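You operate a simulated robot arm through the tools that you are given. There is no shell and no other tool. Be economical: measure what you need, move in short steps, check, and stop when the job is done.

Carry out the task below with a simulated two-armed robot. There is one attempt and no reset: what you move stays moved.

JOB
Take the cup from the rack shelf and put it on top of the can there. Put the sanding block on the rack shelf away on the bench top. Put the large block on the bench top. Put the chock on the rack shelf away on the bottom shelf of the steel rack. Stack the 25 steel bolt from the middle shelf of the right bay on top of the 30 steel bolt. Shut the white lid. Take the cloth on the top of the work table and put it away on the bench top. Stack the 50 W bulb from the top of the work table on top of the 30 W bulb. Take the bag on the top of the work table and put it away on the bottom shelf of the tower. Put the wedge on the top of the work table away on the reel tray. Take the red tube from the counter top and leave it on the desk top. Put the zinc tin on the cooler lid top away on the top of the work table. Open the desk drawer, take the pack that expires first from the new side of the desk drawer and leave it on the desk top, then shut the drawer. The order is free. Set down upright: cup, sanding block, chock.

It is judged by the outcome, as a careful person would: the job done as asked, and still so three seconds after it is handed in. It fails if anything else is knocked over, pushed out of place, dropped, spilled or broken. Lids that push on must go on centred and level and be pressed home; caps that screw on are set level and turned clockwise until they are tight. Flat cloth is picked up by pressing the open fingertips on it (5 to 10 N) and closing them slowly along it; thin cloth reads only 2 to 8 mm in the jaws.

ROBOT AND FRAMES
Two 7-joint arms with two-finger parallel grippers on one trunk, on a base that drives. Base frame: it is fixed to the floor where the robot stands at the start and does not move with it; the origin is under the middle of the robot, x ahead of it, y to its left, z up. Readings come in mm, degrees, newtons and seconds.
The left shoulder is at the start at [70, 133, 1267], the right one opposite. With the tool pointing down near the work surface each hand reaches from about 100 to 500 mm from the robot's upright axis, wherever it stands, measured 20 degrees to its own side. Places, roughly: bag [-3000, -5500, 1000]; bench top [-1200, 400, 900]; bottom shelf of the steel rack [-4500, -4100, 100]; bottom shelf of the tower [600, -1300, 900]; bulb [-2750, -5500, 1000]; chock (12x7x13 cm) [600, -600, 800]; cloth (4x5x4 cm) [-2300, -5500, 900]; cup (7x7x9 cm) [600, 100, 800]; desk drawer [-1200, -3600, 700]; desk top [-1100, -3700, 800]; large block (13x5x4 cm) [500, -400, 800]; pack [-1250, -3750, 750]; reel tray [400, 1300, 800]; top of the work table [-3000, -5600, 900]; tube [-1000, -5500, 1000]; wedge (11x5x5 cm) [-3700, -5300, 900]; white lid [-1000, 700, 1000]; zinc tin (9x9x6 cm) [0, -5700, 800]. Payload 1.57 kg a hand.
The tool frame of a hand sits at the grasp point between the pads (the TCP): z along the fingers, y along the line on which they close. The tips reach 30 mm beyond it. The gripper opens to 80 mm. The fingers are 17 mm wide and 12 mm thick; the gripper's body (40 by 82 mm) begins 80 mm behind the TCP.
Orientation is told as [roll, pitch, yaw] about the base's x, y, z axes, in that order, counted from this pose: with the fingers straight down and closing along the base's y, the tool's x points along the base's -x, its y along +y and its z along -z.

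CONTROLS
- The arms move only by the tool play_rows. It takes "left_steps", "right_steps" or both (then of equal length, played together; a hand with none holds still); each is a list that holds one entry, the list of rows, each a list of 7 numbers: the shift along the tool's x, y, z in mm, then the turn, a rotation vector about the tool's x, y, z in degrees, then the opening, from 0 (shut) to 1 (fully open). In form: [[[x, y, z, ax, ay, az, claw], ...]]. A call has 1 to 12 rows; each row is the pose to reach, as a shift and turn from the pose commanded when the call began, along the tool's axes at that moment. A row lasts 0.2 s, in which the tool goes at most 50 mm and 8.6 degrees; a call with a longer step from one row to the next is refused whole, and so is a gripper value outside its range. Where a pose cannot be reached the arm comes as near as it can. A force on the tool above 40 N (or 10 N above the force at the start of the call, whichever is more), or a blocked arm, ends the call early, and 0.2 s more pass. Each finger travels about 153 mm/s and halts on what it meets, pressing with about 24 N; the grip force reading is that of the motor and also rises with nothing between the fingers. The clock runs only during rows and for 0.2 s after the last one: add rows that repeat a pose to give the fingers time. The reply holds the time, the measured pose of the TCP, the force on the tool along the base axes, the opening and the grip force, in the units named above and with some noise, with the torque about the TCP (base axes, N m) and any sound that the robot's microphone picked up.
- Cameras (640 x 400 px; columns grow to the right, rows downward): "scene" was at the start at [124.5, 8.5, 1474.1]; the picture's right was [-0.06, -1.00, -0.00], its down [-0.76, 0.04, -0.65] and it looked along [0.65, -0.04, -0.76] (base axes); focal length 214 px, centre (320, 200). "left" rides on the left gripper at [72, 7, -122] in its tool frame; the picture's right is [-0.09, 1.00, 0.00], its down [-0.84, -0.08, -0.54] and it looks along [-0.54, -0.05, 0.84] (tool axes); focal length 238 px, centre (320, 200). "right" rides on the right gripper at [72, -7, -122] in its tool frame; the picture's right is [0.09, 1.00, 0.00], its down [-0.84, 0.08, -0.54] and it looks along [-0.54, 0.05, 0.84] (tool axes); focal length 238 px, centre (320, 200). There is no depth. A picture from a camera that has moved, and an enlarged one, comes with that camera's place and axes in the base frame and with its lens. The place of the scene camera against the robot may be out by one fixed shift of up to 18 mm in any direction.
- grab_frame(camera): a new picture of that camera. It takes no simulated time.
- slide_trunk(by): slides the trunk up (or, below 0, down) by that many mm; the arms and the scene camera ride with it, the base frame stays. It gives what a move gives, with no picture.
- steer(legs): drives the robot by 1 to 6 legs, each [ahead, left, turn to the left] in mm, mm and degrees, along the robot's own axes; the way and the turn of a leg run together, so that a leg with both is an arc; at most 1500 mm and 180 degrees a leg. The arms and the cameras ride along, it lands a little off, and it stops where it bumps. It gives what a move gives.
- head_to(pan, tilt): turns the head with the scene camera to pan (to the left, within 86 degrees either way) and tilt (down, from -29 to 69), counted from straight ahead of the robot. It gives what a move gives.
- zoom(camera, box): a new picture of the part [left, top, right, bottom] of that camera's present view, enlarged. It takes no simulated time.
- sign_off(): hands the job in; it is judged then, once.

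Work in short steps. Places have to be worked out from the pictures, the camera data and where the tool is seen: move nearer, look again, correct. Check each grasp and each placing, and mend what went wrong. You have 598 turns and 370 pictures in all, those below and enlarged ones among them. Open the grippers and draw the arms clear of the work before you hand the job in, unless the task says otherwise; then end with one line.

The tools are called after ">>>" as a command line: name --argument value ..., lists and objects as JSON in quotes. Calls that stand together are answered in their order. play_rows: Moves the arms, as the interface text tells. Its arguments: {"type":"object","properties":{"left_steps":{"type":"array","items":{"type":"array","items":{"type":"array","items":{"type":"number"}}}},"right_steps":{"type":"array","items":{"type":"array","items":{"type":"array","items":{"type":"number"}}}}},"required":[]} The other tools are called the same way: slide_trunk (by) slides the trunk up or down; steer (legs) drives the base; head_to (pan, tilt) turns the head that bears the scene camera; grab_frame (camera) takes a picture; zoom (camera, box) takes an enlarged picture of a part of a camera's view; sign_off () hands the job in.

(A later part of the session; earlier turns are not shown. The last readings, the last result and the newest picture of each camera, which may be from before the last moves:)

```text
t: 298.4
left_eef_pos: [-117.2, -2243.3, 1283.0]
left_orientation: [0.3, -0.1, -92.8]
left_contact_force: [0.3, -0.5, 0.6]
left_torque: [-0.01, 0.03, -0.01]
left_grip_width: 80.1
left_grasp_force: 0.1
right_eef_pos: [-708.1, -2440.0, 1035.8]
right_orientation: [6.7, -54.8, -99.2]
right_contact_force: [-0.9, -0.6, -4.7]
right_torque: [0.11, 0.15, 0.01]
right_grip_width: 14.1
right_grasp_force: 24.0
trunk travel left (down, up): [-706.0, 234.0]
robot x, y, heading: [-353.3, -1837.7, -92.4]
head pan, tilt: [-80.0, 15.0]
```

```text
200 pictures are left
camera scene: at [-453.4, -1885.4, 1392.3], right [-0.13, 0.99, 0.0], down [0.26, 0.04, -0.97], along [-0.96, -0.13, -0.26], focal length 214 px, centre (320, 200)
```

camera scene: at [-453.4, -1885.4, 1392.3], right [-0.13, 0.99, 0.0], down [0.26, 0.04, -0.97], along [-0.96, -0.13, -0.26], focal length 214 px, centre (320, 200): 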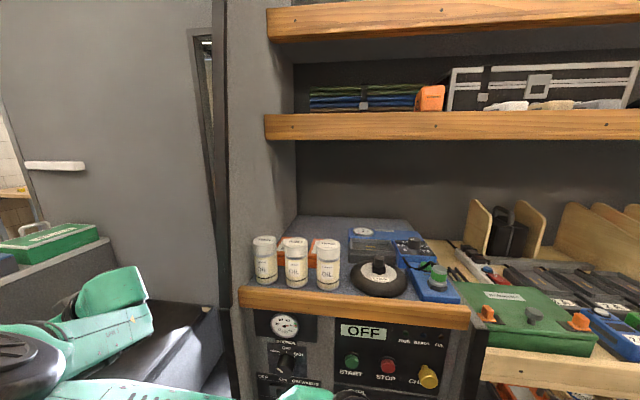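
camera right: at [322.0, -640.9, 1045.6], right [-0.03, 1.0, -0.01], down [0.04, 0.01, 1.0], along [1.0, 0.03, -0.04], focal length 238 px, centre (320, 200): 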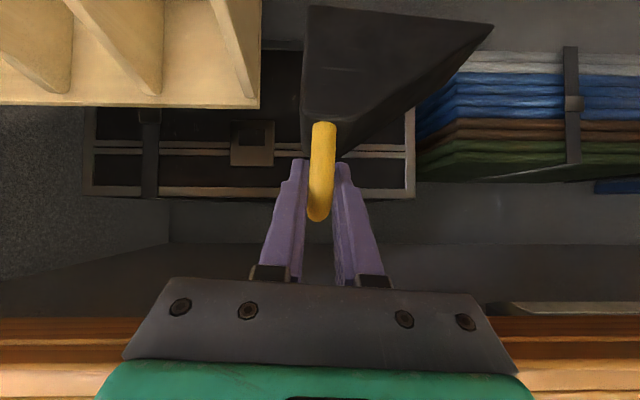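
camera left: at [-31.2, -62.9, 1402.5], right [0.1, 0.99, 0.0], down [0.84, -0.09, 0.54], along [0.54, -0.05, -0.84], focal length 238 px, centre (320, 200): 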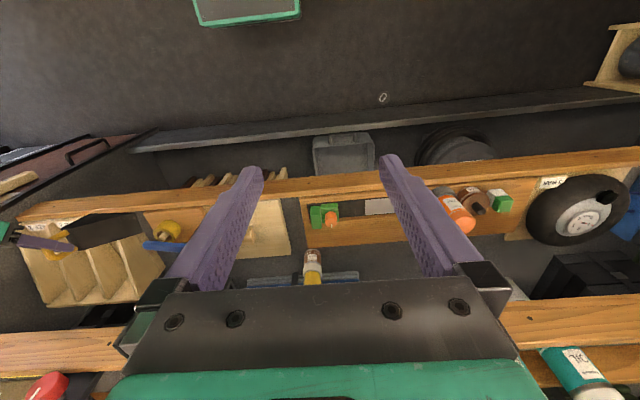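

There's an opening in the right wall further down behind a grey cabinet. I drive on, shifted left, to see it better.

>>> head_to --pan -30 --tilt 20

>>> steer --legs '[[900, 170, 2.5]]'

>>> grab_frame --camera "scene"

```text
t: 299.6
left_eef_pos: [-117.9, -2244.1, 1281.8]
left_orientation: [0.2, 0.0, -92.8]
left_contact_force: [0.4, -0.4, 0.0]
left_torque: [-0.03, 0.01, 0.0]
left_grip_width: 80.0
left_grasp_force: 0.0
right_eef_pos: [-708.7, -2442.7, 1035.7]
right_orientation: [6.7, -54.8, -99.1]
right_contact_force: [0.2, -1.1, -4.5]
right_torque: [0.12, 0.09, -0.01]
right_grip_width: 13.7
right_grasp_force: 24.3
trunk travel left (down, up): [-706.0, 234.0]
robot x, y, heading: [-353.0, -1833.3, -92.5]
head pan, tilt: [-30.0, 20.0]
```

```text
t: 304.3
left_eef_pos: [48.5, -3122.5, 1282.4]
left_orientation: [0.4, 0.0, -90.1]
left_contact_force: [0.9, -0.3, -0.4]
left_torque: [0.0, 0.01, 0.02]
left_grip_width: 79.9
left_grasp_force: 0.0
right_eef_pos: [-533.3, -3344.6, 1036.2]
right_orientation: [6.7, -54.8, -96.8]
right_contact_force: [0.4, -0.4, -5.1]
right_torque: [0.11, 0.16, 0.02]
right_grip_width: 14.0
right_grasp_force: 24.0
trunk travel left (down, up): [-706.0, 234.0]
robot x, y, heading: [-208.0, -2722.6, -89.9]
head pan, tilt: [-30.0, 20.0]
```

```text
199 pictures are left
camera scene: at [-256.8, -2841.8, 1384.2], right [-0.87, 0.5, 0.0], down [0.17, 0.3, -0.94], along [-0.47, -0.81, -0.34], focal length 214 px, centre (320, 200)
```

scene: 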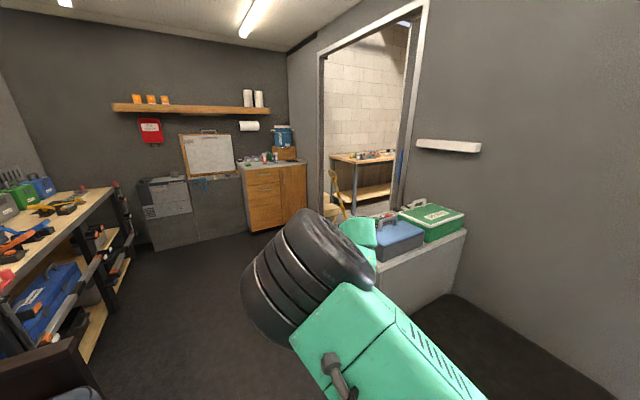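

The opening is a doorway in the wall x≈−1520, roughly y −3900…−5000, leading to the work-table area. I drive on past the desk and turn to face it.

>>> steer --legs '[[1000, 0, 0], [700, 0, 0]]'

>>> head_to --pan -75 --tilt 20

>>> grab_frame --camera "scene"

>>> head_to --pan 0 --tilt 25

>>> grab_frame --camera "scene"

```text
t: 312.9
left_eef_pos: [27.5, -4824.1, 1283.1]
left_orientation: [0.3, 0.0, -91.2]
left_contact_force: [-0.2, 0.0, 0.3]
left_torque: [0.0, 0.0, 0.01]
left_grip_width: 80.1
left_grasp_force: 0.0
right_eef_pos: [-560.8, -5034.1, 1035.9]
right_orientation: [6.8, -54.8, -97.9]
right_contact_force: [-0.9, 0.2, -5.2]
right_torque: [0.05, 0.16, 0.03]
right_grip_width: 13.7
right_grasp_force: 24.6
trunk travel left (down, up): [-706.0, 234.0]
robot x, y, heading: [-219.5, -4421.1, -91.1]
head pan, tilt: [-30.0, 20.0]
```

```text
t: 314.1
left_eef_pos: [25.7, -4824.4, 1281.8]
left_orientation: [0.3, 0.0, -91.3]
left_contact_force: [0.4, 0.4, 0.6]
left_torque: [0.01, 0.01, 0.04]
left_grip_width: 79.8
left_grasp_force: 0.1
right_eef_pos: [-561.2, -5036.0, 1035.6]
right_orientation: [6.7, -54.9, -97.9]
right_contact_force: [0.6, -0.5, -5.0]
right_torque: [0.12, 0.16, 0.01]
right_grip_width: 13.9
right_grasp_force: 24.4
trunk travel left (down, up): [-706.0, 234.0]
robot x, y, heading: [-220.4, -4417.4, -91.1]
head pan, tilt: [-75.0, 20.0]
```

```text
198 pictures are left
camera scene: at [-316.7, -4480.5, 1384.2], right [-0.24, 0.97, 0.0], down [0.33, 0.08, -0.94], along [-0.91, -0.23, -0.34], focal length 214 px, centre (320, 200)
```

scene: 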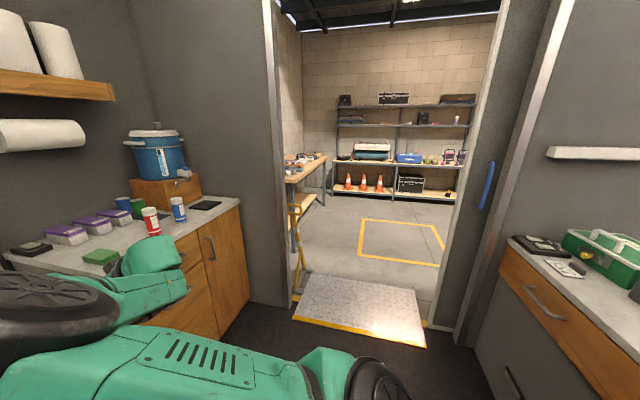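

```text
t: 315.5
left_eef_pos: [25.6, -4824.1, 1282.7]
left_orientation: [0.3, 0.1, -91.2]
left_contact_force: [-0.6, 0.1, 1.0]
left_torque: [-0.01, 0.02, -0.03]
left_grip_width: 80.1
left_grasp_force: 0.0
right_eef_pos: [-560.6, -5034.9, 1034.8]
right_orientation: [6.7, -54.8, -97.8]
right_contact_force: [-0.3, -0.6, -4.9]
right_torque: [0.09, 0.12, -0.01]
right_grip_width: 13.8
right_grasp_force: 23.8
trunk travel left (down, up): [-706.0, 234.0]
robot x, y, heading: [-219.0, -4420.9, -91.3]
head pan, tilt: [0.0, 25.0]
```

```text
197 pictures are left
camera scene: at [-228.2, -4550.3, 1376.0], right [-1.0, 0.02, 0.0], down [0.01, 0.42, -0.91], along [-0.02, -0.91, -0.42], focal length 214 px, centre (320, 200)
```

scene: 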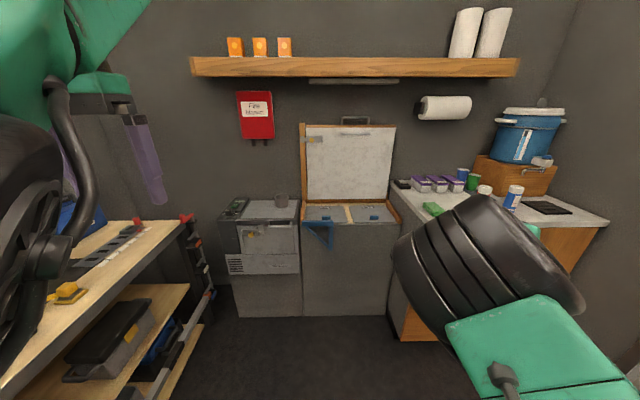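

The doorway (y≈−4980…−4090, x≈−1520) leads to the garage with the steel rack at its far wall. I turn to face it and line up.

>>> steer --legs '[[0, 0, -88.8], [500, 150, 0]]'

>>> grab_frame --camera "scene"

```text
t: 322.3
left_eef_pos: [-1111.5, -4847.5, 1283.4]
left_orientation: [0.3, 0.0, -178.8]
left_contact_force: [-0.1, -0.1, 0.7]
left_torque: [0.0, -0.02, -0.02]
left_grip_width: 80.1
left_grasp_force: 0.1
right_eef_pos: [-1348.2, -4270.0, 1035.7]
right_orientation: [6.7, -54.8, 174.5]
right_contact_force: [0.4, 0.0, -5.4]
right_torque: [0.15, -0.08, -0.03]
right_grip_width: 13.9
right_grasp_force: 24.6
trunk travel left (down, up): [-706.0, 234.0]
robot x, y, heading: [-713.6, -4582.8, -178.8]
head pan, tilt: [0.0, 25.0]
```

```text
196 pictures are left
camera scene: at [-864.8, -4571.9, 1376.2], right [-0.02, 1.0, 0.0], down [0.42, 0.01, -0.91], along [-0.91, -0.02, -0.42], focal length 214 px, centre (320, 200)
```

scene: 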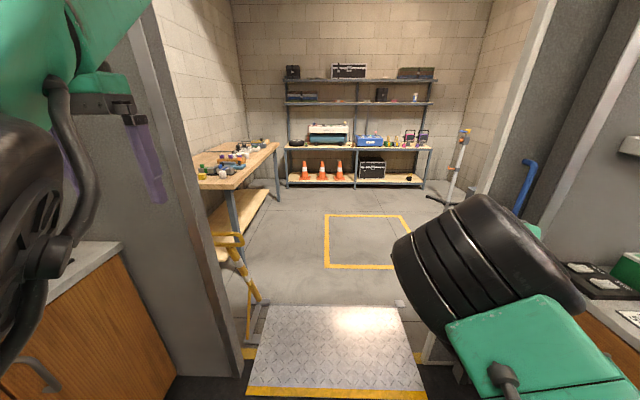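

Door centre is about y≈−4525. I shift right ~40 mm, straighten and drive through slowly.

>>> steer --legs '[[100, -40, -1.2], [600, 0, 0]]'

>>> grab_frame --camera "scene"

```text
t: 326.5
left_eef_pos: [-1812.5, -4805.6, 1282.4]
left_orientation: [0.1, -0.4, -179.6]
left_contact_force: [0.4, -0.9, 0.0]
left_torque: [0.03, 0.05, 0.02]
left_grip_width: 80.1
left_grasp_force: 0.0
right_eef_pos: [-2041.3, -4224.5, 1041.3]
right_orientation: [6.7, -55.2, 173.6]
right_contact_force: [0.3, 0.0, -4.8]
right_torque: [0.17, -0.09, 0.03]
right_grip_width: 13.9
right_grasp_force: 24.3
trunk travel left (down, up): [-706.0, 234.0]
robot x, y, heading: [-1422.4, -4547.8, -179.5]
head pan, tilt: [0.0, 25.0]
```

```text
195 pictures are left
camera scene: at [-1532.8, -4533.8, 1383.1], right [-0.01, 1.0, 0.0], down [0.4, 0.0, -0.92], along [-0.92, -0.01, -0.4], focal length 214 px, centre (320, 200)
```

scene: 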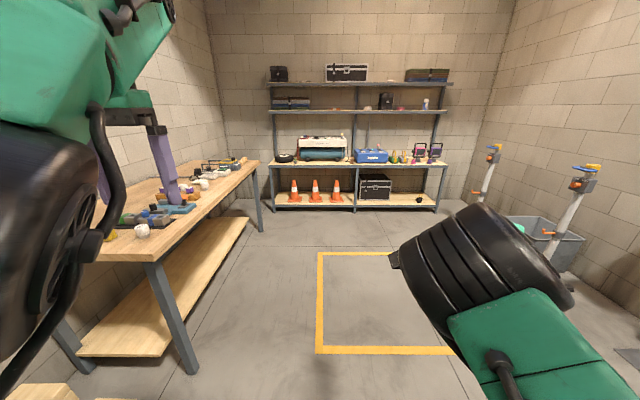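

Through. The steel rack is at the far wall; its bottom shelf has cones, a case and a small black item. I drive closer for a look.

>>> steer --legs '[[1350, 0, -0.4], [0, -780, 0]]'

>>> head_to --pan -12 --tilt 32

>>> grab_frame --camera "scene"

```text
t: 329.9
left_eef_pos: [-2358.8, -4834.7, 1229.9]
left_orientation: [-6.3, 7.5, -178.0]
left_contact_force: [-0.2, -1.1, -0.6]
left_torque: [0.03, -0.02, 0.0]
left_grip_width: 80.1
left_grasp_force: 0.0
right_eef_pos: [-2558.7, -4195.1, 1022.9]
right_orientation: [10.2, -54.3, 166.3]
right_contact_force: [-0.4, -0.6, -5.3]
right_torque: [0.21, -0.16, 0.0]
right_grip_width: 13.7
right_grasp_force: 23.9
trunk travel left (down, up): [-706.0, 234.0]
robot x, y, heading: [-1974.3, -4550.6, -179.4]
head pan, tilt: [0.0, 25.0]
stopped in leg 1: the robot was blocked; the commanded pose is now the measured one
```

```text
t: 330.7
left_eef_pos: [-2368.9, -4827.4, 1216.8]
left_orientation: [-3.8, 10.6, -178.1]
left_contact_force: [-0.1, -0.2, -0.4]
left_torque: [-0.02, -0.03, 0.01]
left_grip_width: 80.2
left_grasp_force: 0.0
right_eef_pos: [-2563.8, -4197.8, 1024.4]
right_orientation: [10.9, -54.6, 166.0]
right_contact_force: [0.2, -0.1, -4.7]
right_torque: [0.17, -0.18, -0.01]
right_grip_width: 13.9
right_grasp_force: 23.9
trunk travel left (down, up): [-706.0, 234.0]
robot x, y, heading: [-1974.1, -4548.4, -179.2]
head pan, tilt: [-12.0, 32.0]
```

```text
194 pictures are left
camera scene: at [-2155.4, -4529.6, 1378.3], right [0.1, 0.99, 0.0], down [0.42, -0.04, -0.91], along [-0.9, 0.09, -0.42], focal length 214 px, centre (320, 200)
```

scene: 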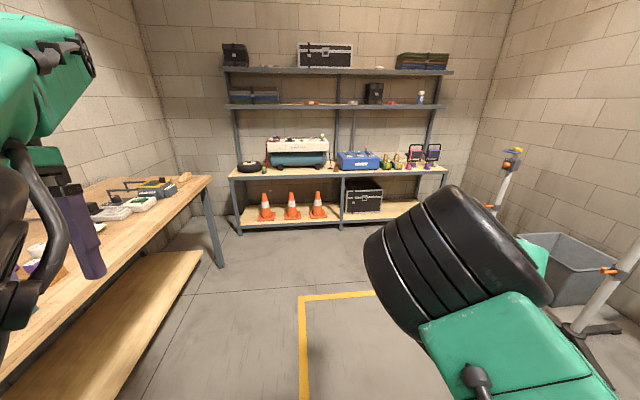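

Blocked, and both arms were deflected — probably elbows at the door frame. I back up 150 mm and check.

>>> steer --legs '[[-150, 0, 0]]'

>>> head_to --pan 60 --tilt 25

>>> grab_frame --camera "scene"

```text
t: 332.0
left_eef_pos: [-2212.6, -4821.8, 1253.8]
left_orientation: [-3.1, 3.4, -178.6]
left_contact_force: [-0.1, 0.0, -0.8]
left_torque: [-0.02, -0.07, -0.01]
left_grip_width: 79.8
left_grasp_force: 0.0
right_eef_pos: [-2426.9, -4209.6, 1029.3]
right_orientation: [8.3, -55.0, 170.1]
right_contact_force: [-1.0, 0.5, -5.0]
right_torque: [0.16, -0.14, -0.01]
right_grip_width: 14.0
right_grasp_force: 23.8
trunk travel left (down, up): [-706.0, 234.0]
robot x, y, heading: [-1822.8, -4552.2, -179.3]
head pan, tilt: [-12.0, 32.0]
```

```text
t: 333.5
left_eef_pos: [-2205.7, -4825.2, 1249.9]
left_orientation: [-4.0, 3.2, -178.3]
left_contact_force: [0.9, -0.6, 0.1]
left_torque: [0.02, -0.02, -0.01]
left_grip_width: 79.8
left_grasp_force: 0.0
right_eef_pos: [-2420.3, -4208.9, 1027.3]
right_orientation: [8.4, -55.4, 170.0]
right_contact_force: [-0.1, 0.1, -4.5]
right_torque: [0.17, -0.15, 0.01]
right_grip_width: 14.2
right_grasp_force: 23.8
trunk travel left (down, up): [-706.0, 234.0]
robot x, y, heading: [-1827.7, -4551.3, -179.7]
head pan, tilt: [60.0, 25.0]
```

```text
193 pictures are left
camera scene: at [-1972.1, -4534.9, 1384.9], right [0.02, 1.0, 0.0], down [0.41, -0.01, -0.91], along [-0.91, 0.02, -0.41], focal length 214 px, centre (320, 200)
```

scene: 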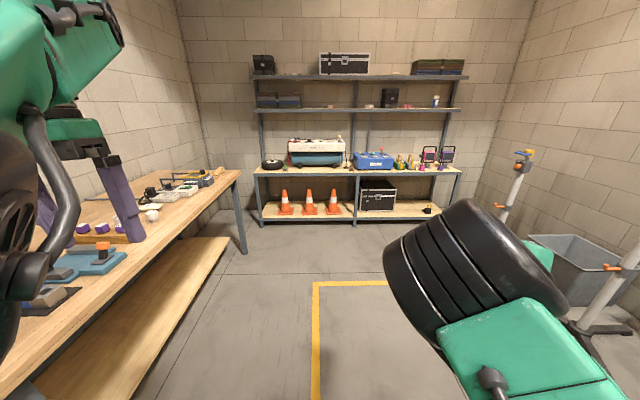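

The head is held up by the left elbow. I set the head straight and use the hand cameras to see what was touched.

>>> head_to --pan 0 --tilt 60

>>> grab_frame --camera "scene"

>>> grab_frame --camera "left"

```text
t: 334.8
left_eef_pos: [-2205.7, -4824.3, 1248.0]
left_orientation: [-3.6, 3.6, -178.4]
left_contact_force: [0.6, 0.8, -0.7]
left_torque: [0.0, -0.01, 0.02]
left_grip_width: 80.0
left_grasp_force: 0.0
right_eef_pos: [-2419.3, -4209.0, 1027.4]
right_orientation: [8.3, -55.4, 170.2]
right_contact_force: [0.7, -0.1, -5.0]
right_torque: [0.15, -0.15, 0.01]
right_grip_width: 14.1
right_grasp_force: 24.2
trunk travel left (down, up): [-706.0, 234.0]
robot x, y, heading: [-1827.1, -4549.0, -179.4]
head pan, tilt: [0.0, 60.0]
```

```text
192 pictures are left
camera scene: at [-1972.1, -4533.9, 1382.9], right [0.03, 1.0, 0.0], down [0.43, -0.01, -0.9], along [-0.9, 0.03, -0.43], focal length 214 px, centre (320, 200)
```

scene: 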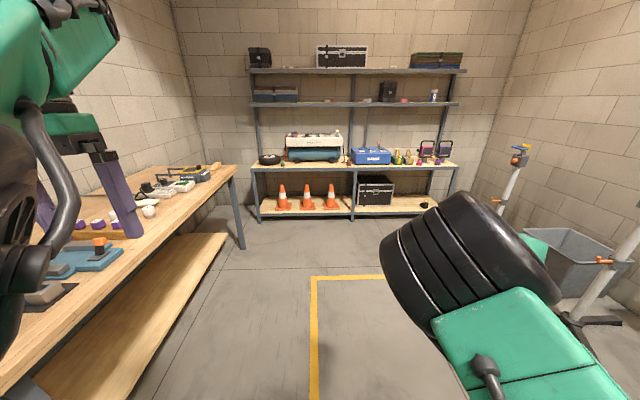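

```text
191 pictures are left
camera left: at [-2142.0, -4836.2, 1372.3], right [-0.06, -1.0, -0.07], down [-0.87, 0.02, 0.49], along [-0.49, 0.09, -0.87], focal length 238 px, centre (320, 200)
```

left: 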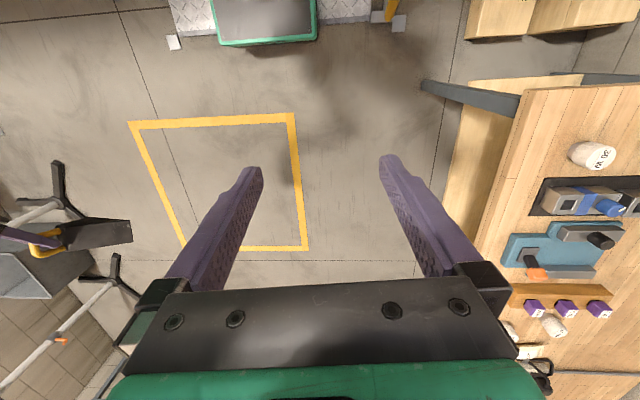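

The head seems jammed by the displaced arms. I restore the left hand to its nominal relative pose.

>>> play_rows --left_steps '[[[-5, -8, -15, -1.8, -1.8, 0.5, 1], [-13, -18, -35, -3.6, -3.6, 1.1, 1], [-13, -18, -35, -3.6, -3.6, 1.1, 1]]]'

>>> grab_frame --camera "scene"

```text
t: 335.6
left_eef_pos: [-2221.6, -4806.2, 1285.0]
left_orientation: [0.3, -0.4, -179.6]
left_contact_force: [-0.8, -0.4, 0.4]
left_torque: [0.02, -0.01, -0.02]
left_grip_width: 80.2
left_grasp_force: 0.0
right_eef_pos: [-2419.4, -4210.1, 1029.6]
right_orientation: [8.4, -55.5, 170.1]
right_contact_force: [0.9, -1.2, -5.6]
right_torque: [0.15, -0.18, 0.0]
right_grip_width: 13.9
right_grasp_force: 24.1
trunk travel left (down, up): [-706.0, 234.0]
robot x, y, heading: [-1827.4, -4552.8, -179.6]
head pan, tilt: [0.0, 60.0]
```

```text
190 pictures are left
camera scene: at [-1969.7, -4535.7, 1373.4], right [0.02, 1.0, 0.0], down [0.52, -0.01, -0.85], along [-0.85, 0.02, -0.52], focal length 214 px, centre (320, 200)
```

scene: 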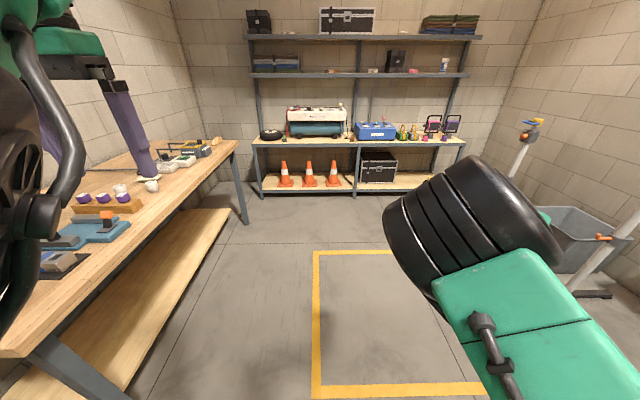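

>>> grab_frame --camera "right"

>>> steer --legs '[[80, 0, 0]]'

```text
189 pictures are left
camera right: at [-2279.0, -4210.0, 1036.1], right [0.0, -1.0, 0.01], down [-0.02, 0.01, 1.0], along [-1.0, 0.0, -0.02], focal length 238 px, centre (320, 200)
```

right: 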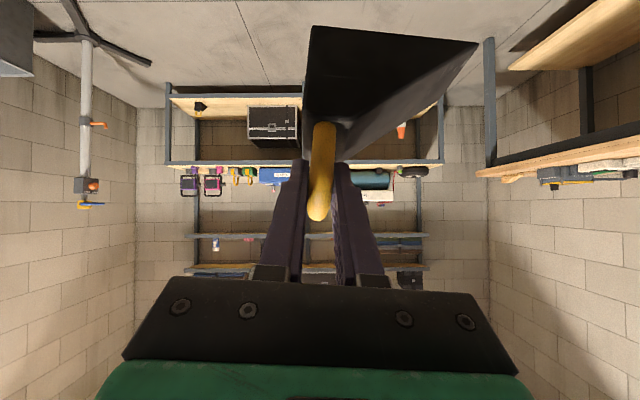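

```text
t: 336.9
left_eef_pos: [-2277.2, -4831.9, 1205.5]
left_orientation: [-6.9, 14.1, -177.8]
left_contact_force: [0.7, -0.6, 0.8]
left_torque: [0.0, 0.04, 0.01]
left_grip_width: 80.2
left_grasp_force: 0.1
right_eef_pos: [-2430.8, -4173.8, 1015.7]
right_orientation: [12.9, -54.4, 160.8]
right_contact_force: [0.9, 0.3, -3.9]
right_torque: [0.09, -0.24, 0.01]
right_grip_width: 14.0
right_grasp_force: 23.6
trunk travel left (down, up): [-706.0, 234.0]
robot x, y, heading: [-1904.9, -4552.3, -179.3]
head pan, tilt: [0.0, 60.0]
stopped in leg 1: the robot was blocked; the commanded pose is now the measured one
```

Both arms are being held back — likely elbows hooking the door frame. I back up 300 mm, and look right at the frame.

>>> head_to --pan 0 --tilt 20

>>> steer --legs '[[-300, 0, 0]]'

>>> head_to --pan -85 --tilt 30

>>> grab_frame --camera "scene"

```text
t: 338.0
left_eef_pos: [-2271.9, -4842.6, 1216.4]
left_orientation: [-10.1, 10.6, -177.1]
left_contact_force: [0.3, -0.6, -0.2]
left_torque: [0.01, -0.02, -0.02]
left_grip_width: 79.8
left_grasp_force: 0.1
right_eef_pos: [-2435.8, -4176.6, 1017.2]
right_orientation: [14.0, -54.7, 160.4]
right_contact_force: [0.0, 0.7, -5.0]
right_torque: [0.09, -0.18, 0.02]
right_grip_width: 14.1
right_grasp_force: 23.4
trunk travel left (down, up): [-706.0, 234.0]
robot x, y, heading: [-1904.8, -4548.2, -179.5]
head pan, tilt: [0.0, 20.0]
```

```text
t: 340.1
left_eef_pos: [-1965.9, -4821.4, 1230.9]
left_orientation: [-4.2, 9.1, -178.5]
left_contact_force: [-0.4, 0.4, 0.1]
left_torque: [-0.01, -0.03, 0.01]
left_grip_width: 80.2
left_grasp_force: 0.1
right_eef_pos: [-2131.8, -4179.4, 1025.5]
right_orientation: [12.5, -55.6, 162.6]
right_contact_force: [-0.6, -0.2, -5.3]
right_torque: [0.11, -0.26, 0.0]
right_grip_width: 13.9
right_grasp_force: 23.4
trunk travel left (down, up): [-706.0, 234.0]
robot x, y, heading: [-1599.5, -4547.0, -179.7]
head pan, tilt: [0.0, 20.0]
```

```text
t: 341.7
left_eef_pos: [-1965.0, -4822.9, 1225.0]
left_orientation: [-4.4, 9.0, -178.3]
left_contact_force: [0.3, -0.3, -0.1]
left_torque: [0.01, 0.01, -0.01]
left_grip_width: 80.2
left_grasp_force: 0.1
right_eef_pos: [-2132.0, -4179.1, 1020.3]
right_orientation: [12.5, -55.7, 162.7]
right_contact_force: [-0.1, 0.2, -4.7]
right_torque: [0.12, -0.21, -0.01]
right_grip_width: 14.0
right_grasp_force: 24.3
trunk travel left (down, up): [-706.0, 234.0]
robot x, y, heading: [-1600.1, -4550.5, -179.9]
head pan, tilt: [-85.0, 30.0]
```

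```text
188 pictures are left
camera scene: at [-1662.2, -4445.2, 1375.3], right [1.0, 0.09, 0.0], down [0.05, -0.5, -0.87], along [-0.08, 0.86, -0.5], focal length 214 px, centre (320, 200)
```

scene: 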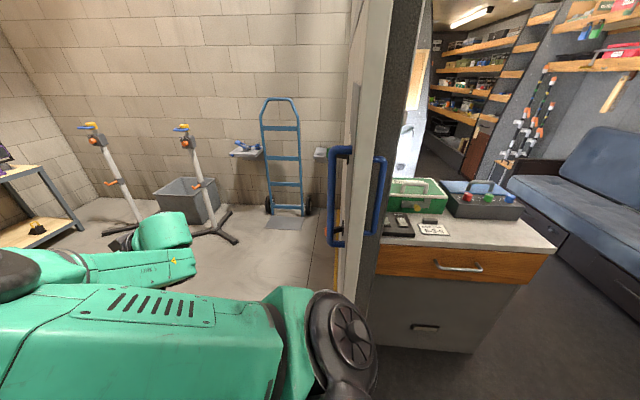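

The right side has clearance, so the left elbow is probably what catches. I back out of the doorway and fold the left arm into the narrow forward pose.

>>> head_to --pan 0 --tilt 30

>>> steer --legs '[[-750, 0, 0]]'

>>> play_rows --left_steps '[[[-4, -10, -10, 0, 0, 8.2, 1], [-8, -15, -15, 0, 0, 16.4, 1], [-12, -20, -10, 0, 0, 24.6, 1], [-16, -20, 0, 0, 0, 32.8, 1], [-20, -20, 10, 0, 0, 41, 1], [-24, -20, 20, 0, 0, 49.2, 1], [-28, -20, 30, 0, 0, 57.4, 1], [-32, -20, 40, 0, 0, 65.6, 1], [-36, -20, 50, 0, 0, 73.8, 1], [-40, -20, 60, 0, 0, 82, 1], [-44, -20, 70, 0, 0, 90, 1], [-44, -20, 70, 0, 0, 90, 1]]]'

>>> grab_frame --camera "scene"

```text
t: 343.3
left_eef_pos: [-1965.2, -4823.4, 1225.5]
left_orientation: [-4.7, 9.2, -178.2]
left_contact_force: [-1.0, 0.1, -0.1]
left_torque: [-0.03, 0.02, -0.01]
left_grip_width: 80.1
left_grasp_force: 0.1
right_eef_pos: [-2130.7, -4179.6, 1020.1]
right_orientation: [12.4, -55.6, 162.7]
right_contact_force: [-0.2, 0.0, -4.4]
right_torque: [0.12, -0.18, -0.02]
right_grip_width: 14.1
right_grasp_force: 24.2
trunk travel left (down, up): [-706.0, 234.0]
robot x, y, heading: [-1598.4, -4551.1, -179.6]
head pan, tilt: [0.0, 30.0]
```

```text
t: 347.2
left_eef_pos: [-1240.8, -4818.8, 1222.0]
left_orientation: [-4.5, 9.3, -179.6]
left_contact_force: [-0.2, -0.7, -0.4]
left_torque: [0.02, -0.01, 0.02]
left_grip_width: 79.9
left_grasp_force: 0.0
right_eef_pos: [-1391.0, -4171.5, 1017.4]
right_orientation: [12.4, -55.5, 161.4]
right_contact_force: [-0.2, -0.3, -5.0]
right_torque: [0.11, -0.18, 0.03]
right_grip_width: 14.0
right_grasp_force: 23.8
trunk travel left (down, up): [-706.0, 234.0]
robot x, y, heading: [-869.7, -4553.5, 179.1]
head pan, tilt: [0.0, 30.0]
```

```text
t: 349.9
left_eef_pos: [-1275.6, -4800.1, 1150.9]
left_orientation: [-9.0, -5.4, 91.4]
left_contact_force: [-0.1, -0.4, -0.3]
left_torque: [-0.02, 0.04, 0.01]
left_grip_width: 80.3
left_grasp_force: 0.0
left hand out of reach, approached as far as the arm can: row 10, 11, 12
right_eef_pos: [-1390.8, -4171.2, 1016.9]
right_orientation: [12.5, -55.5, 161.2]
right_contact_force: [-0.3, 0.0, -4.7]
right_torque: [0.13, -0.21, 0.03]
right_grip_width: 13.6
right_grasp_force: 24.6
trunk travel left (down, up): [-706.0, 234.0]
robot x, y, heading: [-867.3, -4551.5, 178.9]
head pan, tilt: [0.0, 30.0]
```

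```text
187 pictures are left
camera scene: at [-1012.7, -4536.6, 1368.1], right [0.02, 1.0, 0.0], down [0.5, -0.01, -0.87], along [-0.87, 0.01, -0.5], focal length 214 px, centre (320, 200)
```

scene: 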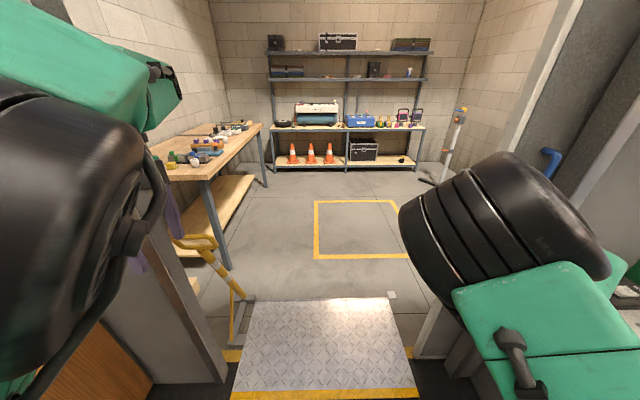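

>>> play_rows --left_steps '[[[0, 12, 15, 0, -8, 0, 1], [0, 24, 30, 0, -16, 0, 1], [0, 36, 45, 0, -24, 0, 1], [0, 48, 60, 0, -32, 0, 1], [0, 60, 75, 0, -40, 0, 1], [0, 70, 90, 0, -46, 0, 1], [0, 70, 90, 0, -46, 0, 1]]]'

>>> grab_frame --camera "scene"

```text
t: 351.4
left_eef_pos: [-1328.4, -4788.8, 1049.2]
left_orientation: [-14.4, -49.5, 101.4]
left_contact_force: [-0.3, -0.3, -0.3]
left_torque: [0.0, 0.0, 0.02]
left_grip_width: 80.1
left_grasp_force: 0.0
right_eef_pos: [-1391.2, -4169.6, 1018.2]
right_orientation: [12.4, -55.6, 161.2]
right_contact_force: [-0.4, 0.1, -5.0]
right_torque: [0.13, -0.21, 0.01]
right_grip_width: 13.8
right_grasp_force: 24.0
trunk travel left (down, up): [-706.0, 234.0]
robot x, y, heading: [-867.6, -4553.1, 179.2]
head pan, tilt: [0.0, 30.0]
```

```text
186 pictures are left
camera scene: at [-1012.6, -4536.2, 1368.1], right [0.02, 1.0, 0.0], down [0.5, -0.01, -0.87], along [-0.87, 0.01, -0.5], focal length 214 px, centre (320, 200)
```

scene: 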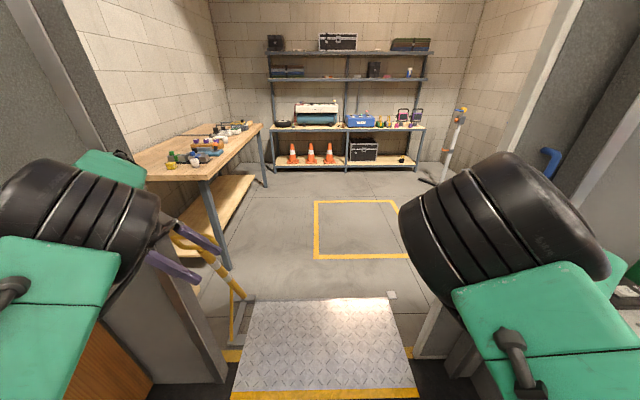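

Left arm is now in a compact pose. I re-centre on the door (shift right 45 mm) and go in with short legs, watching for deflection.

>>> steer --legs '[[800, -50, 0.8]]'

>>> steer --legs '[[150, 0, 0]]'

>>> grab_frame --camera "left"

```text
t: 354.5
left_eef_pos: [-1922.9, -4750.3, 1020.5]
left_orientation: [-19.5, -49.3, 107.4]
left_contact_force: [-0.7, 0.1, -1.4]
left_torque: [0.05, -0.05, -0.05]
left_grip_width: 80.0
left_grasp_force: 0.1
right_eef_pos: [-2003.2, -4139.7, 984.5]
right_orientation: [11.1, -52.8, 162.8]
right_contact_force: [-1.4, 0.2, -4.6]
right_torque: [0.08, -0.17, -0.02]
right_grip_width: 13.9
right_grasp_force: 23.9
trunk travel left (down, up): [-706.0, 234.0]
robot x, y, heading: [-1434.5, -4512.9, 179.5]
head pan, tilt: [0.0, 30.0]
stopped in leg 1: the robot was blocked; the commanded pose is now the measured one
```

```text
t: 355.2
left_eef_pos: [-1944.7, -4751.5, 981.4]
left_orientation: [-28.8, -48.3, 117.7]
left_contact_force: [0.3, 0.8, -0.6]
left_torque: [0.04, -0.02, -0.03]
left_grip_width: 80.0
left_grasp_force: 0.1
right_eef_pos: [-2046.4, -4139.1, 953.6]
right_orientation: [9.8, -50.5, 163.6]
right_contact_force: [-0.6, -0.7, -4.7]
right_torque: [0.11, -0.19, 0.0]
right_grip_width: 14.0
right_grasp_force: 24.5
trunk travel left (down, up): [-706.0, 234.0]
robot x, y, heading: [-1443.3, -4515.5, 179.6]
head pan, tilt: [0.0, 30.0]
stopped in leg 1: the robot was blocked; the commanded pose is now the measured one
```

```text
185 pictures are left
camera left: at [-1944.0, -4893.0, 995.8], right [-0.97, -0.04, -0.25], down [-0.25, 0.06, 0.97], along [-0.02, 1.0, -0.07], focal length 238 px, centre (320, 200)
```

left: 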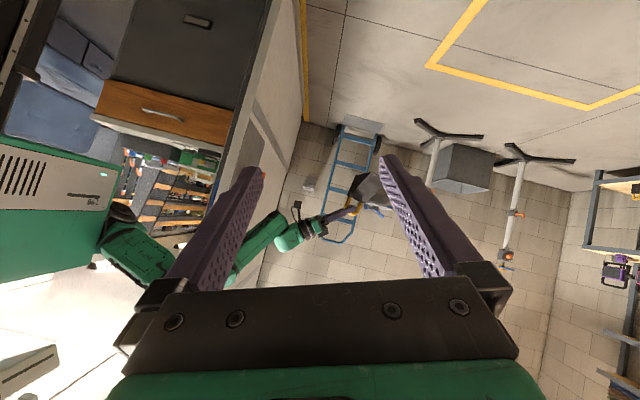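

The wide sideways left elbow caught the frame this time. I back up and swing the left hand into the narrow, straight-forward pose.

>>> steer --legs '[[-550, 0, 0]]'

>>> play_rows --left_steps '[[[-11, 1, 7, -6.6, -0.8, -3.9, 1], [-21, 2, 13, -13.2, -1.6, -7.8, 1], [-32, 3, 20, -19.9, -2.4, -11.8, 1], [-42, 4, 26, -26.5, -3.2, -15.7, 1], [-53, 5, 33, -33.1, -4, -19.6, 1], [-64, 6, 40, -39.7, -4.8, -23.5, 1], [-74, 7, 46, -46.3, -5.6, -27.4, 1], [-85, 8, 53, -52.9, -6.4, -31.3, 1], [-95, 9, 60, -59.6, -7.2, -35.3, 1], [-106, 10, 66, -66.2, -8, -39.2, 1], [-117, 11, 73, -72.8, -8.8, -43.1, 1], [-117, 11, 73, -72.8, -8.8, -43.1, 1]]]'

>>> grab_frame --camera "scene"

```text
t: 356.0
left_eef_pos: [-1946.2, -4746.8, 945.8]
left_orientation: [-36.2, -46.1, 126.2]
left_contact_force: [-1.2, -0.1, -0.3]
left_torque: [-0.01, 0.0, -0.03]
left_grip_width: 79.8
left_grasp_force: 0.1
right_eef_pos: [-2080.6, -4139.4, 920.4]
right_orientation: [8.3, -48.3, 164.2]
right_contact_force: [0.1, 0.0, -4.1]
right_torque: [0.09, -0.15, 0.03]
right_grip_width: 13.8
right_grasp_force: 23.7
trunk travel left (down, up): [-706.0, 234.0]
robot x, y, heading: [-1435.8, -4507.8, 179.7]
head pan, tilt: [0.0, 30.0]
stopped in leg 1: the robot was blocked; the commanded pose is now the measured one
```

```text
t: 356.3
left_eef_pos: [-1948.8, -4743.8, 923.3]
left_orientation: [-40.9, -43.1, 135.0]
left_contact_force: [0.0, -0.2, 0.2]
left_torque: [0.0, 0.0, -0.04]
left_grip_width: 80.1
left_grasp_force: 0.1
right_eef_pos: [-2094.6, -4137.7, 904.6]
right_orientation: [7.5, -47.3, 164.7]
right_contact_force: [0.1, 1.1, -4.2]
right_torque: [0.12, -0.17, 0.01]
right_grip_width: 13.9
right_grasp_force: 24.1
trunk travel left (down, up): [-706.0, 234.0]
robot x, y, heading: [-1436.6, -4513.4, 179.8]
head pan, tilt: [0.0, 30.0]
stopped in row 1 (left hand): the arm was blocked; the commanded pose is now the measured one
```

```text
184 pictures are left
camera scene: at [-1550.4, -4497.4, 1374.4], right [0.01, 1.0, 0.0], down [0.48, 0.0, -0.88], along [-0.88, 0.01, -0.48], focal length 214 px, centre (320, 200)
```

scene: 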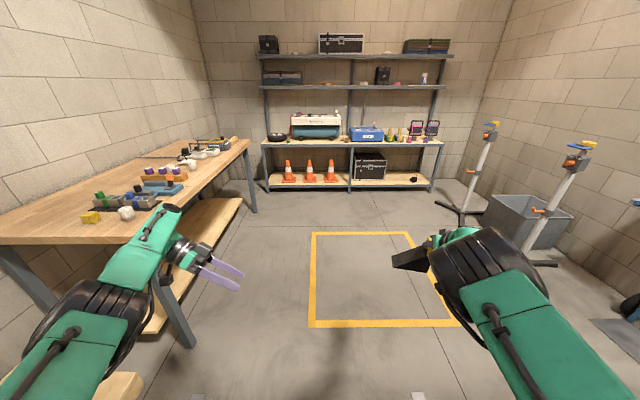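

Arms drifted while "blocked". I hold still one moment to see whether they are still being pushed.

>>> play_rows --left_steps '[[[0, 0, 0, 0, 0, 0, 1], [0, 0, 0, 0, 0, 0, 1], [0, 0, 0, 0, 0, 0, 1]]]'

>>> head_to --pan 70 --tilt 45

>>> grab_frame --camera "scene"

>>> head_to --pan -70 --tilt 45

>>> grab_frame --camera "scene"

```text
t: 356.6
left_eef_pos: [-1949.0, -4733.4, 914.0]
left_orientation: [-42.0, -42.3, 136.0]
left_contact_force: [-0.2, -0.2, -0.1]
left_torque: [-0.03, 0.0, -0.04]
left_grip_width: 79.8
left_grasp_force: 0.1
right_eef_pos: [-2108.8, -4136.9, 886.9]
right_orientation: [6.7, -46.4, 165.0]
right_contact_force: [0.3, 0.4, -3.8]
right_torque: [0.13, -0.14, 0.0]
right_grip_width: 14.0
right_grasp_force: 24.1
trunk travel left (down, up): [-706.0, 234.0]
robot x, y, heading: [-1439.2, -4514.9, 179.6]
head pan, tilt: [0.0, 30.0]
stopped in row 1 (left hand): the arm was blocked; the commanded pose is now the measured one
```

```text
t: 358.0
left_eef_pos: [-1948.7, -4734.5, 913.8]
left_orientation: [-42.0, -42.3, 135.9]
left_contact_force: [-0.2, -0.5, -0.1]
left_torque: [0.0, 0.01, 0.0]
left_grip_width: 80.0
left_grasp_force: 0.1
right_eef_pos: [-2108.5, -4139.3, 889.3]
right_orientation: [6.8, -46.6, 165.2]
right_contact_force: [0.4, -1.1, -5.6]
right_torque: [0.1, -0.08, 0.02]
right_grip_width: 13.7
right_grasp_force: 23.8
trunk travel left (down, up): [-706.0, 234.0]
robot x, y, heading: [-1435.7, -4512.7, 179.4]
head pan, tilt: [70.0, 45.0]
```

```text
183 pictures are left
camera scene: at [-1488.1, -4575.1, 1350.7], right [-0.94, 0.35, 0.02], down [0.23, 0.66, -0.71], along [-0.26, -0.66, -0.7], focal length 214 px, centre (320, 200)
```

scene: 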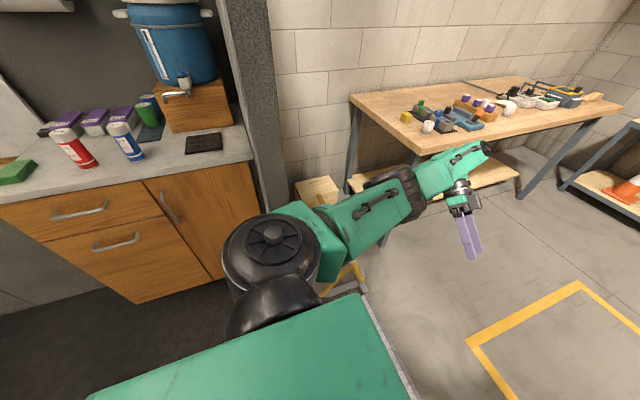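

```text
t: 360.3
left_eef_pos: [-1949.4, -4735.5, 914.5]
left_orientation: [-42.1, -42.3, 135.9]
left_contact_force: [0.3, -0.5, -0.6]
left_torque: [-0.05, 0.0, 0.02]
left_grip_width: 79.9
left_grasp_force: 0.1
right_eef_pos: [-2108.8, -4138.7, 889.9]
right_orientation: [6.8, -46.6, 165.0]
right_contact_force: [-0.7, -0.4, -4.6]
right_torque: [0.13, -0.11, 0.0]
right_grip_width: 14.0
right_grasp_force: 24.1
trunk travel left (down, up): [-706.0, 234.0]
robot x, y, heading: [-1441.9, -4516.2, 179.8]
head pan, tilt: [-70.0, 45.0]
```

```text
182 pictures are left
camera scene: at [-1487.0, -4422.2, 1350.6], right [0.94, 0.34, -0.02], down [0.22, -0.67, -0.71], along [-0.25, 0.67, -0.7], focal length 214 px, centre (320, 200)
```

scene: 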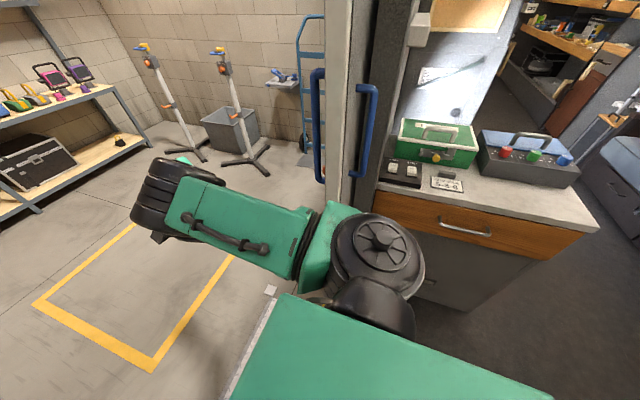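

The views show both arms free and stable now, straight ahead with shoulders clear of the posts. I try a short forward drive.

>>> head_to --pan 0 --tilt 30

>>> steer --legs '[[150, 0, 0]]'

```text
t: 361.7
left_eef_pos: [-1949.7, -4733.6, 915.1]
left_orientation: [-41.9, -42.3, 135.9]
left_contact_force: [-0.4, 0.9, -0.3]
left_torque: [-0.04, 0.02, -0.02]
left_grip_width: 80.2
left_grasp_force: 0.1
right_eef_pos: [-2108.2, -4139.6, 889.3]
right_orientation: [6.8, -46.6, 165.0]
right_contact_force: [0.4, 0.4, -4.6]
right_torque: [0.15, -0.11, 0.02]
right_grip_width: 13.9
right_grasp_force: 23.5
trunk travel left (down, up): [-706.0, 234.0]
robot x, y, heading: [-1438.6, -4514.4, 179.7]
head pan, tilt: [0.0, 30.0]
```

```text
t: 362.4
left_eef_pos: [-1953.5, -4716.9, 896.3]
left_orientation: [-43.9, -40.4, 137.6]
left_contact_force: [0.2, 0.5, -0.1]
left_torque: [-0.04, -0.01, -0.01]
left_grip_width: 80.1
left_grasp_force: 0.1
right_eef_pos: [-2128.7, -4138.6, 852.2]
right_orientation: [4.7, -44.6, 166.0]
right_contact_force: [-1.1, -0.2, -4.1]
right_torque: [0.08, -0.12, -0.01]
right_grip_width: 14.0
right_grasp_force: 23.8
trunk travel left (down, up): [-706.0, 234.0]
robot x, y, heading: [-1445.6, -4513.2, 179.6]
head pan, tilt: [0.0, 30.0]
stopped in leg 1: the robot was blocked; the commanded pose is now the measured one
```

Still blocked and arms get pushed down. I look straight down at both sides of the robot to find the contact.

>>> head_to --pan -86 --tilt 62

>>> grab_frame --camera "scene"

>>> head_to --pan 86 --tilt 62

>>> grab_frame --camera "scene"

```text
t: 364.0
left_eef_pos: [-1952.9, -4717.6, 896.4]
left_orientation: [-43.9, -40.5, 137.5]
left_contact_force: [0.3, -0.4, -0.1]
left_torque: [0.0, -0.02, -0.01]
left_grip_width: 80.0
left_grasp_force: 0.1
right_eef_pos: [-2129.4, -4140.3, 853.3]
right_orientation: [4.9, -44.7, 166.0]
right_contact_force: [0.0, 0.0, -5.4]
right_torque: [0.16, -0.08, -0.05]
right_grip_width: 13.6
right_grasp_force: 24.4
trunk travel left (down, up): [-706.0, 234.0]
robot x, y, heading: [-1447.2, -4512.8, 179.6]
head pan, tilt: [-85.9, 62.0]
```

```text
181 pictures are left
camera scene: at [-1469.8, -4434.5, 1328.3], right [1.0, 0.06, -0.02], down [0.05, -0.88, -0.47], along [-0.05, 0.47, -0.88], focal length 214 px, centre (320, 200)
```

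scene: 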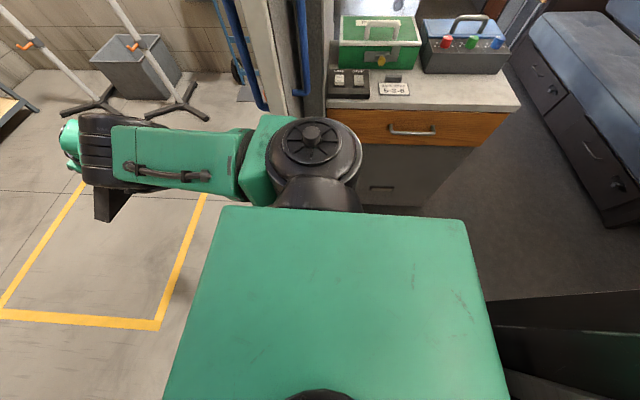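

```text
t: 366.6
left_eef_pos: [-1954.0, -4717.2, 896.0]
left_orientation: [-43.9, -40.5, 137.5]
left_contact_force: [0.6, -0.4, 0.8]
left_torque: [0.01, -0.02, -0.01]
left_grip_width: 80.0
left_grasp_force: 0.1
right_eef_pos: [-2129.5, -4139.5, 854.3]
right_orientation: [5.0, -44.6, 166.0]
right_contact_force: [0.1, 0.1, -4.7]
right_torque: [0.1, -0.09, -0.04]
right_grip_width: 13.9
right_grasp_force: 23.7
trunk travel left (down, up): [-706.0, 234.0]
robot x, y, heading: [-1442.1, -4512.4, 179.5]
head pan, tilt: [85.9, 62.0]
```

```text
180 pictures are left
camera scene: at [-1470.8, -4562.9, 1328.4], right [-1.0, 0.08, 0.02], down [0.06, 0.88, -0.47], along [-0.06, -0.47, -0.88], focal length 214 px, centre (320, 200)
```

scene: 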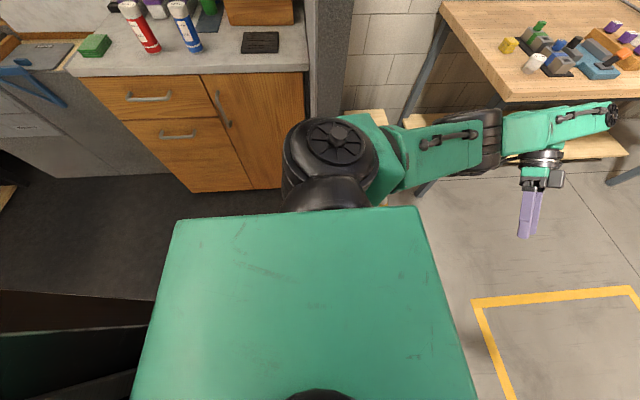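

Overhead views show no contact at shoulders. I test the arms individually: raise the left hand 40 mm.

>>> head_to --pan 0 --tilt 40

>>> play_rows --left_steps '[[[-7, -5, -6, 0, 0, 0, 1], [-13, -10, -11, 0, 0, 0, 1], [-20, -16, -16, 0, 0, 0, 1], [-26, -21, -22, 0, 0, 0, 1], [-26, -21, -22, 0, 0, 0, 1]]]'

>>> grab_frame --camera "scene"

```text
t: 368.2
left_eef_pos: [-1952.8, -4717.2, 895.9]
left_orientation: [-43.8, -40.5, 137.5]
left_contact_force: [-0.3, -0.5, 0.1]
left_torque: [0.0, 0.03, 0.01]
left_grip_width: 79.9
left_grasp_force: 0.1
right_eef_pos: [-2129.2, -4139.3, 852.4]
right_orientation: [4.9, -44.7, 166.1]
right_contact_force: [0.7, -0.6, -4.8]
right_torque: [0.1, -0.07, 0.01]
right_grip_width: 13.7
right_grasp_force: 23.9
trunk travel left (down, up): [-706.0, 234.0]
robot x, y, heading: [-1442.0, -4513.8, 179.6]
head pan, tilt: [0.0, 40.0]
```

```text
t: 368.5
left_eef_pos: [-1953.3, -4706.2, 889.5]
left_orientation: [-45.2, -39.3, 138.4]
left_contact_force: [-0.6, -0.3, -0.8]
left_torque: [-0.03, -0.02, -0.03]
left_grip_width: 80.0
left_grasp_force: 0.0
right_eef_pos: [-2130.9, -4142.3, 835.2]
right_orientation: [3.5, -43.4, 167.5]
right_contact_force: [-0.1, 0.4, -4.1]
right_torque: [0.09, -0.11, -0.01]
right_grip_width: 13.7
right_grasp_force: 24.2
trunk travel left (down, up): [-706.0, 234.0]
robot x, y, heading: [-1445.6, -4514.8, 179.5]
head pan, tilt: [0.0, 40.0]
stopped in row 1 (right hand): the arm was blocked; the commanded pose is now the measured one
```

```text
179 pictures are left
camera scene: at [-1551.2, -4496.5, 1358.9], right [0.01, 1.0, 0.0], down [0.63, -0.01, -0.78], along [-0.78, 0.0, -0.63], focal length 214 px, centre (320, 200)
```

scene: 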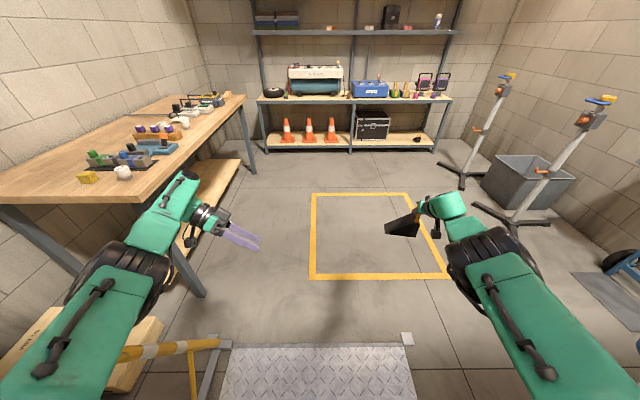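

Everything points to the base itself being wedged slightly tilted at the right-hand door post. I try backing out with a shift to the left.

>>> steer --legs '[[-200, 40, 0]]'

```text
t: 369.3
left_eef_pos: [-1944.9, -4692.8, 873.3]
left_orientation: [-47.1, -37.5, 139.8]
left_contact_force: [0.9, 0.6, 0.4]
left_torque: [0.02, -0.01, -0.03]
left_grip_width: 80.0
left_grasp_force: 0.0
right_eef_pos: [-2121.0, -4156.4, 804.2]
right_orientation: [2.2, -41.0, 168.1]
right_contact_force: [-0.8, 0.4, -3.3]
right_torque: [0.08, -0.09, 0.01]
right_grip_width: 14.1
right_grasp_force: 23.7
trunk travel left (down, up): [-706.0, 234.0]
robot x, y, heading: [-1441.5, -4514.2, 179.6]
head pan, tilt: [0.0, 40.0]
stopped in leg 1: the robot was blocked; the commanded pose is now the measured one
```

I look steeply down at the front corners of the base.

>>> head_to --pan -35 --tilt 69

>>> grab_frame --camera "scene"

>>> head_to --pan 35 --tilt 69

>>> grab_frame --camera "scene"

```text
t: 370.3
left_eef_pos: [-1944.9, -4693.5, 873.3]
left_orientation: [-47.1, -37.6, 139.9]
left_contact_force: [0.3, 0.3, -0.8]
left_torque: [0.0, 0.0, 0.01]
left_grip_width: 80.0
left_grasp_force: 0.0
right_eef_pos: [-2120.2, -4155.4, 806.4]
right_orientation: [2.4, -41.1, 168.2]
right_contact_force: [0.3, -0.3, -4.9]
right_torque: [0.07, -0.05, 0.04]
right_grip_width: 14.0
right_grasp_force: 24.5
trunk travel left (down, up): [-706.0, 234.0]
robot x, y, heading: [-1439.9, -4515.6, 179.5]
head pan, tilt: [-35.0, 68.8]
```

```text
178 pictures are left
camera scene: at [-1507.1, -4467.2, 1322.2], right [0.58, 0.82, -0.01], down [0.75, -0.54, -0.38], along [-0.32, 0.21, -0.92], focal length 214 px, centre (320, 200)
```

scene: 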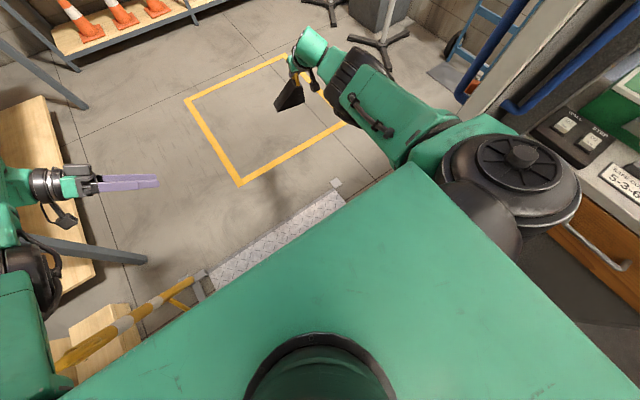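

```text
t: 371.7
left_eef_pos: [-1943.9, -4693.5, 874.1]
left_orientation: [-47.0, -37.6, 139.7]
left_contact_force: [-0.1, 0.6, 0.6]
left_torque: [0.0, 0.01, -0.02]
left_grip_width: 79.9
left_grasp_force: 0.1
right_eef_pos: [-2120.5, -4155.0, 808.4]
right_orientation: [2.4, -41.1, 168.2]
right_contact_force: [-0.2, -0.7, -4.3]
right_torque: [0.08, -0.04, 0.0]
right_grip_width: 13.9
right_grasp_force: 24.3
trunk travel left (down, up): [-706.0, 234.0]
robot x, y, heading: [-1435.6, -4513.6, 179.7]
head pan, tilt: [35.0, 68.8]
```

```text
177 pictures are left
camera scene: at [-1507.4, -4531.3, 1322.2], right [-0.57, 0.82, 0.01], down [0.76, 0.53, -0.38], along [-0.32, -0.21, -0.92], focal length 214 px, centre (320, 200)
```

scene: 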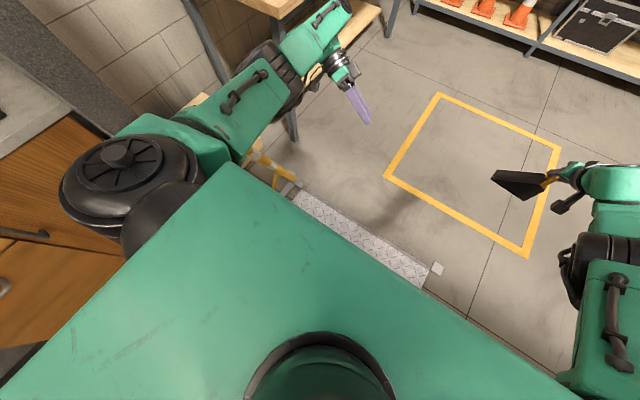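

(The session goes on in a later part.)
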